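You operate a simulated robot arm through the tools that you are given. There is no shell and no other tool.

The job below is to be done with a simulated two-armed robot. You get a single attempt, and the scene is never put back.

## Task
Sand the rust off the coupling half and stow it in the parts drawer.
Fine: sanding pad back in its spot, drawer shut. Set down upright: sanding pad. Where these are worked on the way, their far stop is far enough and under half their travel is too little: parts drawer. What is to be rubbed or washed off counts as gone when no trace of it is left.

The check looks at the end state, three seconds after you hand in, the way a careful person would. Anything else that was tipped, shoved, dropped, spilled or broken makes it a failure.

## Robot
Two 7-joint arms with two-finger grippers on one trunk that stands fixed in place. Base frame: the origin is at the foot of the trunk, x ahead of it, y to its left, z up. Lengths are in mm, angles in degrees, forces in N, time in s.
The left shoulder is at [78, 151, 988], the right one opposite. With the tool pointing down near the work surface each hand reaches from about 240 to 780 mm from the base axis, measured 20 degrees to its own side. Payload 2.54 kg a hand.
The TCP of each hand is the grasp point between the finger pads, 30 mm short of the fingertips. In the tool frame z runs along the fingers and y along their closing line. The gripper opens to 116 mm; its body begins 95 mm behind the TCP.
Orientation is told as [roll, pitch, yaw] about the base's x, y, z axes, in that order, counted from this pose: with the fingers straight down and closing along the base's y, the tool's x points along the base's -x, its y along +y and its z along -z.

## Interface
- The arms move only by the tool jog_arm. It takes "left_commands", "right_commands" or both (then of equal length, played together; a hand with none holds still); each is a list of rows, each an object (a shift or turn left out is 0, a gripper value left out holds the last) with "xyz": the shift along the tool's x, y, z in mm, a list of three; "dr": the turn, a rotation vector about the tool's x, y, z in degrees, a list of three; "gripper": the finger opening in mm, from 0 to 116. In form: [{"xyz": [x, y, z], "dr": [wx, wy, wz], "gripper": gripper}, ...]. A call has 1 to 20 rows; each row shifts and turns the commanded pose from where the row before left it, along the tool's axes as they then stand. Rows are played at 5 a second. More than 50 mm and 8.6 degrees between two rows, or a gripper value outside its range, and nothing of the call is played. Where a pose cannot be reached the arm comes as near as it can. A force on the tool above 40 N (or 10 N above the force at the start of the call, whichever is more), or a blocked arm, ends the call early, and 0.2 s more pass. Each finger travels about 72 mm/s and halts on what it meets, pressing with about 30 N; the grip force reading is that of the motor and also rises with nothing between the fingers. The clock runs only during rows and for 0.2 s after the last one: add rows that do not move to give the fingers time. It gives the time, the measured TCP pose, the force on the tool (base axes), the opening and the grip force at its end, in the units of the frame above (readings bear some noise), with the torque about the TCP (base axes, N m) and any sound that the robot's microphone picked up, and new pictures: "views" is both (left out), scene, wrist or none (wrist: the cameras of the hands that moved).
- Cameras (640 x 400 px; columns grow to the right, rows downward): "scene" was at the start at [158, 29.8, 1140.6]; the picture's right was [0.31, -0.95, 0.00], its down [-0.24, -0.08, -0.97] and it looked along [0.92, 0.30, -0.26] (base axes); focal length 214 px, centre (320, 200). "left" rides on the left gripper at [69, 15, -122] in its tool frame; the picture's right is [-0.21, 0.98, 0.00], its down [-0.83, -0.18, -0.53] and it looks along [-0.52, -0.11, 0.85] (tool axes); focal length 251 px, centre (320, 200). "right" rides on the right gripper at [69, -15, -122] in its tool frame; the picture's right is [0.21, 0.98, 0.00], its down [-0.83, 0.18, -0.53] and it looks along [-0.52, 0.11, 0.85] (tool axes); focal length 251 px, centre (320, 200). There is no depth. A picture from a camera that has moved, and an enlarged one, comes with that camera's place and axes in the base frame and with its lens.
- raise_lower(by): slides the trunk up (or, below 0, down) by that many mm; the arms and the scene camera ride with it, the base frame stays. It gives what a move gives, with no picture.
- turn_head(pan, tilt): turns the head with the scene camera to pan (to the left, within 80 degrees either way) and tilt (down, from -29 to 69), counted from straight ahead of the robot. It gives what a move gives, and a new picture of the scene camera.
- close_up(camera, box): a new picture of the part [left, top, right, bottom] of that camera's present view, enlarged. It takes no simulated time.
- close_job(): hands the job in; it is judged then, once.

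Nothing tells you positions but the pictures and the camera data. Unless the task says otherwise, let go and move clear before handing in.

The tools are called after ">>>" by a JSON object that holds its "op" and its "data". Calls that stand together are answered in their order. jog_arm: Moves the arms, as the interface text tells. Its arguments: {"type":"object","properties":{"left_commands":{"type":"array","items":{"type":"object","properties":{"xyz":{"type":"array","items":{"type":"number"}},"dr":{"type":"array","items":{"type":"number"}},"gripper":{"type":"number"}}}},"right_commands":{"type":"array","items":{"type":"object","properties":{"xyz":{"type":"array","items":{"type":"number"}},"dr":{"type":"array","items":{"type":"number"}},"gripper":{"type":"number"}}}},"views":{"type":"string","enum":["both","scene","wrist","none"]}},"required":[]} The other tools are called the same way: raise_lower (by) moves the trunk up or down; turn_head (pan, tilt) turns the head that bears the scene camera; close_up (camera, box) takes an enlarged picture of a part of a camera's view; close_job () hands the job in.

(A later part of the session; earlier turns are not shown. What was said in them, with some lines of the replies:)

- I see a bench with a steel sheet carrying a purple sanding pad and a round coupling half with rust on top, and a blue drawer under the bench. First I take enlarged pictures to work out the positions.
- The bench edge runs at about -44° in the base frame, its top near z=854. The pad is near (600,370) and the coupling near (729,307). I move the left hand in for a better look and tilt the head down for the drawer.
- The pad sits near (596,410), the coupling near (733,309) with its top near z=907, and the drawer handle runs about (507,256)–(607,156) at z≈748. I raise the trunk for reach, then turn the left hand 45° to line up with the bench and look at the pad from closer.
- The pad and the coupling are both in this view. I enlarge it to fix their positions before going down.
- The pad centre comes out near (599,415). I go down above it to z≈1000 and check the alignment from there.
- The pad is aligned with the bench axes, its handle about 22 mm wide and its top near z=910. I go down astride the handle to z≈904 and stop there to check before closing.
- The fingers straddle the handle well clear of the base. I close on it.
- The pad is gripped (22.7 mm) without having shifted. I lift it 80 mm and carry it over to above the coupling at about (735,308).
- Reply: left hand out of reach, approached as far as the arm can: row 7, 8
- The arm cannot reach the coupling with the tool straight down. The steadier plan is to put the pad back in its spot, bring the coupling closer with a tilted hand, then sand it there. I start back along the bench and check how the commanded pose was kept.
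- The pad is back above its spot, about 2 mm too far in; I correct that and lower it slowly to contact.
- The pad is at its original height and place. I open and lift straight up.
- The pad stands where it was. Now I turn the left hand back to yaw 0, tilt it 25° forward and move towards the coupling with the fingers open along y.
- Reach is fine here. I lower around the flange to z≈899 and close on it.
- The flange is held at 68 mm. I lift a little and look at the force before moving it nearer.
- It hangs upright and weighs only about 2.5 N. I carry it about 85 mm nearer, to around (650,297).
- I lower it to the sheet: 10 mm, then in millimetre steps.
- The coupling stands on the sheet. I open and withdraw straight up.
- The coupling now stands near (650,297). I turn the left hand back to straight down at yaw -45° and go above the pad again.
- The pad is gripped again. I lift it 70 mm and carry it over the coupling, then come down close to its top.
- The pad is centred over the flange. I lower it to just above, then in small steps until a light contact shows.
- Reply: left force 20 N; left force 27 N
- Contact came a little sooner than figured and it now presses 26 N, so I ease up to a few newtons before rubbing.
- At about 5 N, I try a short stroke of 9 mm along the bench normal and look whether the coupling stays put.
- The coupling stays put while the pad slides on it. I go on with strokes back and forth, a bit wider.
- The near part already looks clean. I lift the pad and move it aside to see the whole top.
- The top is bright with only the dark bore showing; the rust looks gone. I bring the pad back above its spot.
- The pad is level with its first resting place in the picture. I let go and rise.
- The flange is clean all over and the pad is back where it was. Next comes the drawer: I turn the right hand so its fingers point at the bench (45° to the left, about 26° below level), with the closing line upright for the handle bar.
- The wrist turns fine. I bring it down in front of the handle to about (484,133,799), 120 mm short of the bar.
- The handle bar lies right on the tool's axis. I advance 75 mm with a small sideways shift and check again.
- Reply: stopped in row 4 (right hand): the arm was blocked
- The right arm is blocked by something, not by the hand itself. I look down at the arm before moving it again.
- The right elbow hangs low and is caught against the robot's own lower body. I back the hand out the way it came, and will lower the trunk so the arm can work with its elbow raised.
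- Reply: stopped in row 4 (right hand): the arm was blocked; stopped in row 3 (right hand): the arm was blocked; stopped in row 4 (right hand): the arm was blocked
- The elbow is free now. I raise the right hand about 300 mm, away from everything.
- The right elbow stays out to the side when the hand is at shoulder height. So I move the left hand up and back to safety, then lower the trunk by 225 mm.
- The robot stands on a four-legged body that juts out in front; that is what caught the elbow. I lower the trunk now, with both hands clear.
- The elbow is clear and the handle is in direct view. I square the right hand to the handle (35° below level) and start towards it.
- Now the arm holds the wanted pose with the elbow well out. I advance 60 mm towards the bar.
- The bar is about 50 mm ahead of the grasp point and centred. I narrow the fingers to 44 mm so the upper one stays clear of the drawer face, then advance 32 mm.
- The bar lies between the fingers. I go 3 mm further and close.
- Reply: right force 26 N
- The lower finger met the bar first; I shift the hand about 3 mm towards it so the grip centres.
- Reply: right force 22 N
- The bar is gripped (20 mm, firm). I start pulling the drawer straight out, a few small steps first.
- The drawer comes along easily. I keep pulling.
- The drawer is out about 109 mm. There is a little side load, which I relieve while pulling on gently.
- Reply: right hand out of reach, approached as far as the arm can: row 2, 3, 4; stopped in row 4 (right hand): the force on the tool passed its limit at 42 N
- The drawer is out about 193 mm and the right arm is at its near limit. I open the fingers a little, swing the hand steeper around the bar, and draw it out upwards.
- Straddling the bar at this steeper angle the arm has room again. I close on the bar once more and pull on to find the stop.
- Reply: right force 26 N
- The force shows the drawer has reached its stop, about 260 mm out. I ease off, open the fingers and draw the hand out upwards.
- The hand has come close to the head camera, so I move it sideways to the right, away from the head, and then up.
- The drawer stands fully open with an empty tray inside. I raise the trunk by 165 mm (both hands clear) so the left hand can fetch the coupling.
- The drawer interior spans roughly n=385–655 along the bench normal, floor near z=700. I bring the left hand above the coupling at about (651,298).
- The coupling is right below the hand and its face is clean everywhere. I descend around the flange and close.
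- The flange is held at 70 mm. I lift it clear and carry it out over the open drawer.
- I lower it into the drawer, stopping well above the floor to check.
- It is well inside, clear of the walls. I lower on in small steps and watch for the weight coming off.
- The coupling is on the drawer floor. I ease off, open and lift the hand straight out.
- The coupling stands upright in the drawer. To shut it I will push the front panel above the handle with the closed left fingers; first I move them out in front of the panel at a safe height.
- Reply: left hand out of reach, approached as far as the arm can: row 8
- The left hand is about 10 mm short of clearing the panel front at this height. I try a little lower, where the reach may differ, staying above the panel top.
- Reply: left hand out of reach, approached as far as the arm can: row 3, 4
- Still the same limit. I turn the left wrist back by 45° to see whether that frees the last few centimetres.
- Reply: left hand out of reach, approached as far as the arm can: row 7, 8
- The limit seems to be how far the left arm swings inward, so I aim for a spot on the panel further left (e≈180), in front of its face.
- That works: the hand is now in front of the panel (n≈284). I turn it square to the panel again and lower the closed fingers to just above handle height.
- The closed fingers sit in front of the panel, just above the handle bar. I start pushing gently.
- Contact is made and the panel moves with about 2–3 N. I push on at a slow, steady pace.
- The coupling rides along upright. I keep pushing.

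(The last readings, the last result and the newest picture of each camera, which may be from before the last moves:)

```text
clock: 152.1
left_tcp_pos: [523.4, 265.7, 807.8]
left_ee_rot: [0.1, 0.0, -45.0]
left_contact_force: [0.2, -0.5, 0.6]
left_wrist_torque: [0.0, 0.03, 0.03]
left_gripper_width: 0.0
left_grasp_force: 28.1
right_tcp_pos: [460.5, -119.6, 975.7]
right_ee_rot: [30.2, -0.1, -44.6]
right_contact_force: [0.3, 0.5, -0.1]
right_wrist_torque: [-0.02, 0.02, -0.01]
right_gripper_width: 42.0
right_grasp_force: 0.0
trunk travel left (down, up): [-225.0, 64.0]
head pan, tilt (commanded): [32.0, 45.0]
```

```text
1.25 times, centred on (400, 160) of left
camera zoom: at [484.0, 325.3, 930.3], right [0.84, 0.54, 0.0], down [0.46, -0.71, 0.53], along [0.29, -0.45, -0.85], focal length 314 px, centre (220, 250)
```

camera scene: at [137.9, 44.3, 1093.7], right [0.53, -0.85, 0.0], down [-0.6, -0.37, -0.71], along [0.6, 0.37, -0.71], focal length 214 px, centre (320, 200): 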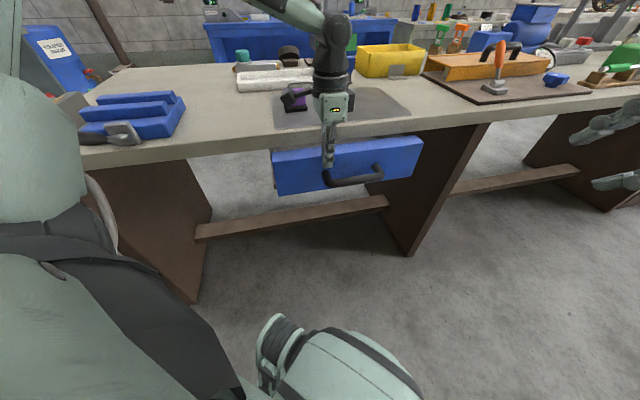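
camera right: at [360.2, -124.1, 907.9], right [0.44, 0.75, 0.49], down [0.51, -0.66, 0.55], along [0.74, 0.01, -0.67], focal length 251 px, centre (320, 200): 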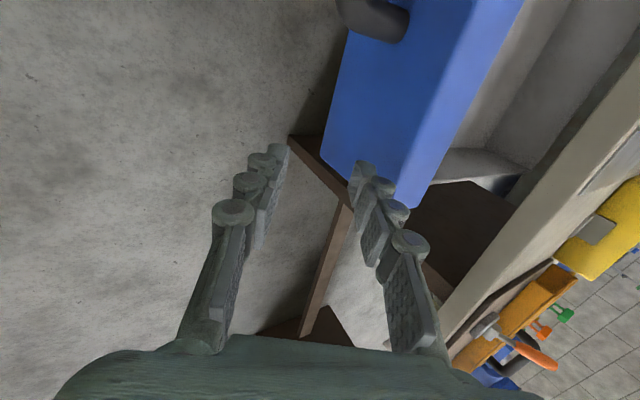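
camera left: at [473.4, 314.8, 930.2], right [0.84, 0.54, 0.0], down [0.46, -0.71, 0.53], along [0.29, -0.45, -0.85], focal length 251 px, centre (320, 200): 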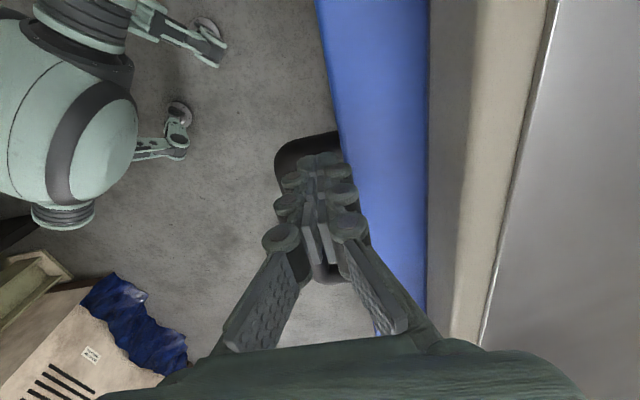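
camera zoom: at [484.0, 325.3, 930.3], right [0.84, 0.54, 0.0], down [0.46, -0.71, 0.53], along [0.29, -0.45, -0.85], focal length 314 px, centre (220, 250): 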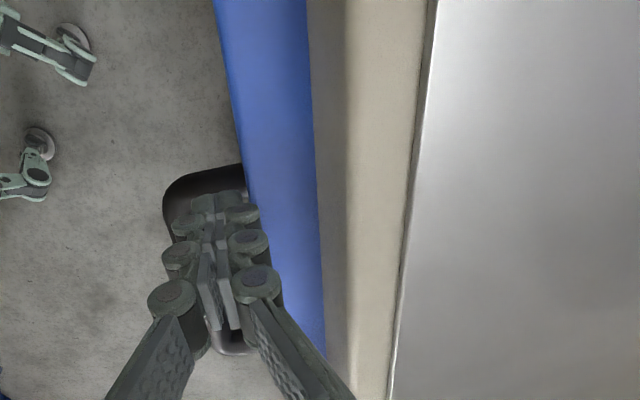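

>>> {"op": "jog_arm", "data": {"left_commands": [{"xyz": [0, 2, 0]}, {"xyz": [0, 2, 0]}, {"xyz": [0, 2, 0]}, {}], "views": "none"}}

>>> {"op": "jog_arm", "data": {"left_commands": [{"xyz": [0, 2, 0]}, {"xyz": [0, 2, 0]}, {"xyz": [0, 2, 0]}, {}], "views": "none"}}

>>> {"op": "close_up", "data": {"camera": "scene", "box": [250, 80, 450, 230]}}

```text
clock: 153.1
left_tcp_pos: [526.5, 271.0, 806.6]
left_ee_rot: [0.0, 0.0, -45.0]
left_contact_force: [-0.7, -1.2, 1.1]
left_wrist_torque: [-0.01, 0.01, 0.01]
left_gripper_width: 0.0
left_grasp_force: 28.4
right_tcp_pos: [460.1, -120.1, 975.6]
right_ee_rot: [30.3, 0.0, -44.5]
right_contact_force: [-0.5, -0.6, 0.5]
right_wrist_torque: [0.01, 0.03, 0.01]
right_gripper_width: 42.0
right_grasp_force: 0.0
trunk travel left (down, up): [-225.0, 64.0]
head pan, tilt (commanded): [32.0, 45.0]
```

```text
clock: 154.1
left_tcp_pos: [529.3, 272.9, 808.1]
left_ee_rot: [-0.2, 0.0, -45.1]
left_contact_force: [-17.5, -20.1, -3.1]
left_wrist_torque: [-0.16, 0.16, -0.04]
left_gripper_width: 0.0
left_grasp_force: 28.5
right_tcp_pos: [460.3, -118.7, 975.5]
right_ee_rot: [30.5, -0.1, -44.5]
right_contact_force: [-0.3, -0.4, -0.4]
right_wrist_torque: [0.0, 0.03, 0.04]
right_gripper_width: 41.8
right_grasp_force: 0.0
trunk travel left (down, up): [-225.0, 64.0]
head pan, tilt (commanded): [32.0, 45.0]
```

```text
2.67 times, centred on (350, 155) of scene
camera zoom: at [137.1, 43.1, 1093.8], right [0.53, -0.85, 0.0], down [-0.6, -0.37, -0.71], along [0.6, 0.38, -0.71], focal length 572 px, centre (240, 320)
```

zoom: 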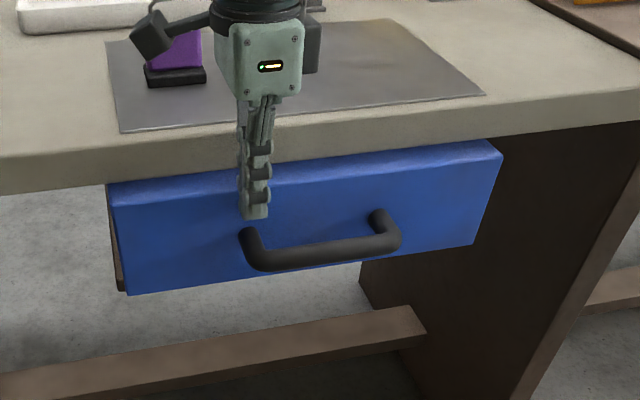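

The force shows the drawer is at its closed stop. I back the hand off and up, then look from the same head pose as at the start to compare.

>>> {"op": "jog_arm", "data": {"left_commands": [{"xyz": [0, -5, 0]}, {"xyz": [0, -20, 0]}, {"xyz": [0, -30, 0]}, {"xyz": [0, -20, -20]}, {"xyz": [0, 0, -40]}, {"xyz": [0, 0, -40]}, {"xyz": [0, 0, -40]}, {"xyz": [0, 0, -40]}, {"xyz": [40, 0, -20]}, {"xyz": [40, 0, 0]}, {"xyz": [40, 0, 0]}, {"xyz": [40, 0, 0]}, {}], "views": "wrist"}}

>>> {"op": "turn_head", "data": {"pan": 38, "tilt": 38}}

>>> {"op": "close_up", "data": {"camera": "scene", "box": [270, 100, 460, 230]}}

```text
clock: 156.9
left_tcp_pos: [363.6, 335.9, 1007.8]
left_ee_rot: [0.1, 0.0, -45.0]
left_contact_force: [0.0, 0.3, 0.1]
left_wrist_torque: [-0.01, 0.0, 0.01]
left_gripper_width: 0.0
left_grasp_force: 28.6
right_tcp_pos: [460.9, -118.8, 975.4]
right_ee_rot: [30.2, 0.0, -44.4]
right_contact_force: [-0.7, -0.5, -0.3]
right_wrist_torque: [-0.04, -0.01, -0.03]
right_gripper_width: 42.3
right_grasp_force: 0.0
trunk travel left (down, up): [-225.0, 64.0]
head pan, tilt (commanded): [32.0, 45.0]
camera left: at [325.2, 394.4, 1130.9], right [0.84, 0.54, 0.0], down [0.46, -0.71, 0.53], along [0.29, -0.45, -0.85], focal length 251 px, centre (320, 200)
```

left: 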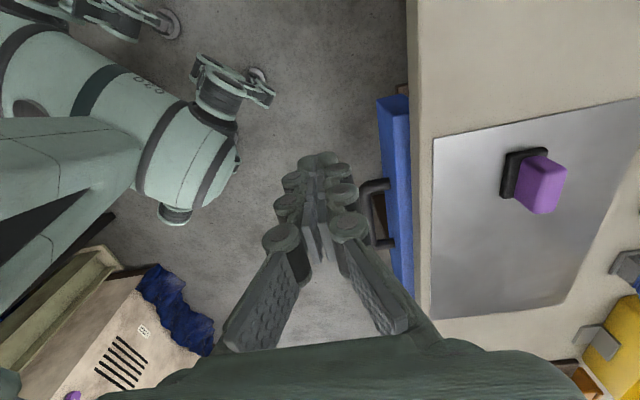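

```text
clock: 157.5
left_tcp_pos: [364.7, 335.6, 1008.4]
left_ee_rot: [0.0, 0.0, -44.9]
left_contact_force: [1.4, -0.7, 0.5]
left_wrist_torque: [0.01, 0.02, 0.01]
left_gripper_width: 0.2
left_grasp_force: 28.5
right_tcp_pos: [459.7, -119.5, 975.2]
right_ee_rot: [30.2, 0.0, -44.5]
right_contact_force: [0.1, 0.0, -0.1]
right_wrist_torque: [0.01, 0.02, -0.01]
right_gripper_width: 42.3
right_grasp_force: 0.1
trunk travel left (down, up): [-225.0, 64.0]
head pan, tilt (commanded): [38.0, 38.0]
camera scene: at [137.1, 54.4, 1103.9], right [0.62, -0.79, 0.0], down [-0.49, -0.38, -0.79], along [0.62, 0.48, -0.62], focal length 214 px, centre (320, 200)
```

scene: 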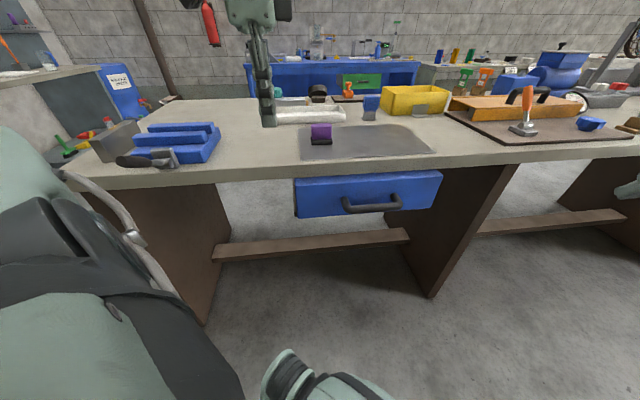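

```text
3.08 times, centred on (365, 165) of scene
camera zoom: at [137.1, 54.4, 1103.9], right [0.62, -0.79, 0.0], down [-0.49, -0.38, -0.79], along [0.62, 0.48, -0.62], focal length 660 px, centre (182, 308)
```

zoom: 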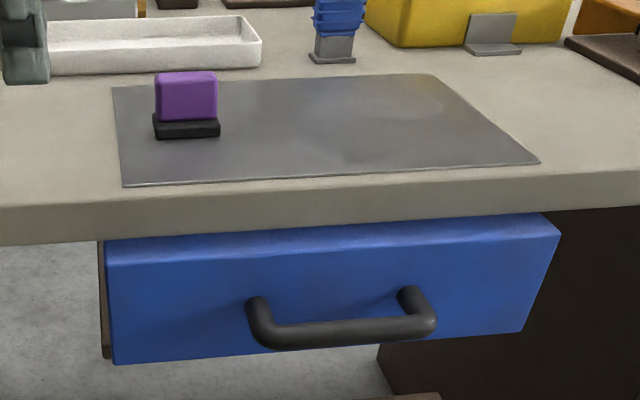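

The drawer front and handle, and the pad too, sit at exactly the same image positions as at the start. One last look over the whole bench from the original head pose before handing in.

>>> {"op": "turn_head", "data": {"pan": 17.8, "tilt": 14.9}}

>>> {"op": "close_up", "data": {"camera": "scene", "box": [160, 180, 400, 330]}}

```text
clock: 158.4
left_tcp_pos: [364.8, 336.3, 1008.2]
left_ee_rot: [-0.1, 0.1, -45.0]
left_contact_force: [-1.1, -0.1, -0.5]
left_wrist_torque: [-0.01, -0.01, 0.02]
left_gripper_width: 0.1
left_grasp_force: 29.0
right_tcp_pos: [460.9, -119.1, 976.6]
right_ee_rot: [30.2, -0.1, -44.5]
right_contact_force: [0.1, 0.7, -0.5]
right_wrist_torque: [-0.02, 0.01, -0.01]
right_gripper_width: 42.2
right_grasp_force: 0.1
trunk travel left (down, up): [-225.0, 64.0]
head pan, tilt (commanded): [17.8, 14.9]
camera scene: at [158.0, 29.9, 1140.5], right [0.31, -0.95, 0.0], down [-0.25, -0.08, -0.97], along [0.92, 0.3, -0.26], focal length 214 px, centre (320, 200)
```

scene: 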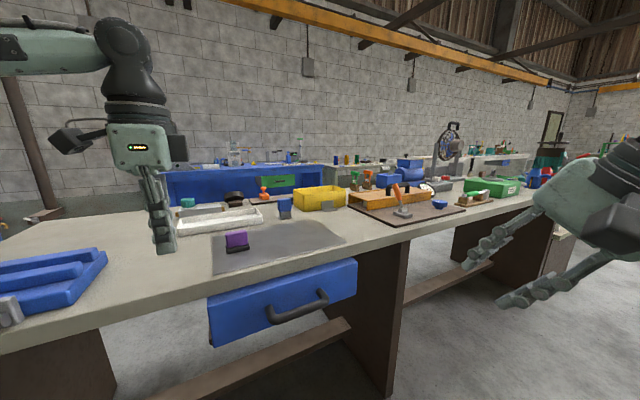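

```text
2.67 times, centred on (280, 255) of scene
camera zoom: at [158.0, 29.9, 1140.5], right [0.31, -0.95, 0.0], down [-0.25, -0.08, -0.97], along [0.92, 0.3, -0.26], focal length 572 px, centre (427, 53)
```

zoom: 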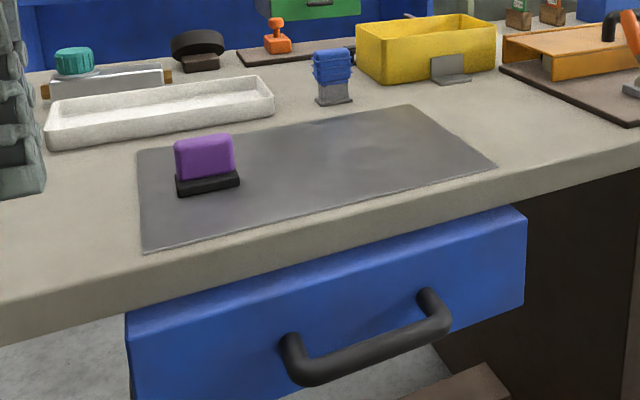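

The rust was gone in every view of the coupling. I last saw the coupling upright in the drawer as I pushed it shut. The drawer front and the pad match the starting picture, nothing else looks moved, and both hands are empty and clear, so I hand the job in.

>>> {"op": "close_job", "data": {}}

```text
The job is handed in.
```

The coupling half is sanded clean and stowed upright in the parts drawer. I have handed the job in, and no verdict has come back yet.

- **Rust:** close views from two cameras after sanding showed bare metal across the whole face, with only the dark bore in the middle.
- **Sanding pad:** it stands upright in its original spot. Its outline matches the starting picture to within about a pixel or two.
- **Drawer:** I pulled it out to its stop, about 260 mm, set the coupling on the floor and pushed it shut slowly. The panel and handle line up with the starting picture.
- **Coupling inside:** I could not see it once it passed under the bench. It was riding along upright until then.
- **Bench:** nothing else looks moved compared with the first picture, and both hands are empty and clear.

Two things went differently than planned:

- **Reach:** the left arm could not reach the coupling with the tool straight down. I moved it about 85 mm closer on the steel sheet before sanding.
- **Right arm:** its elbow first jammed against the robot's own lower body. Later the right hand briefly nudged the head camera, which settled back. Neither touched anything on the bench.
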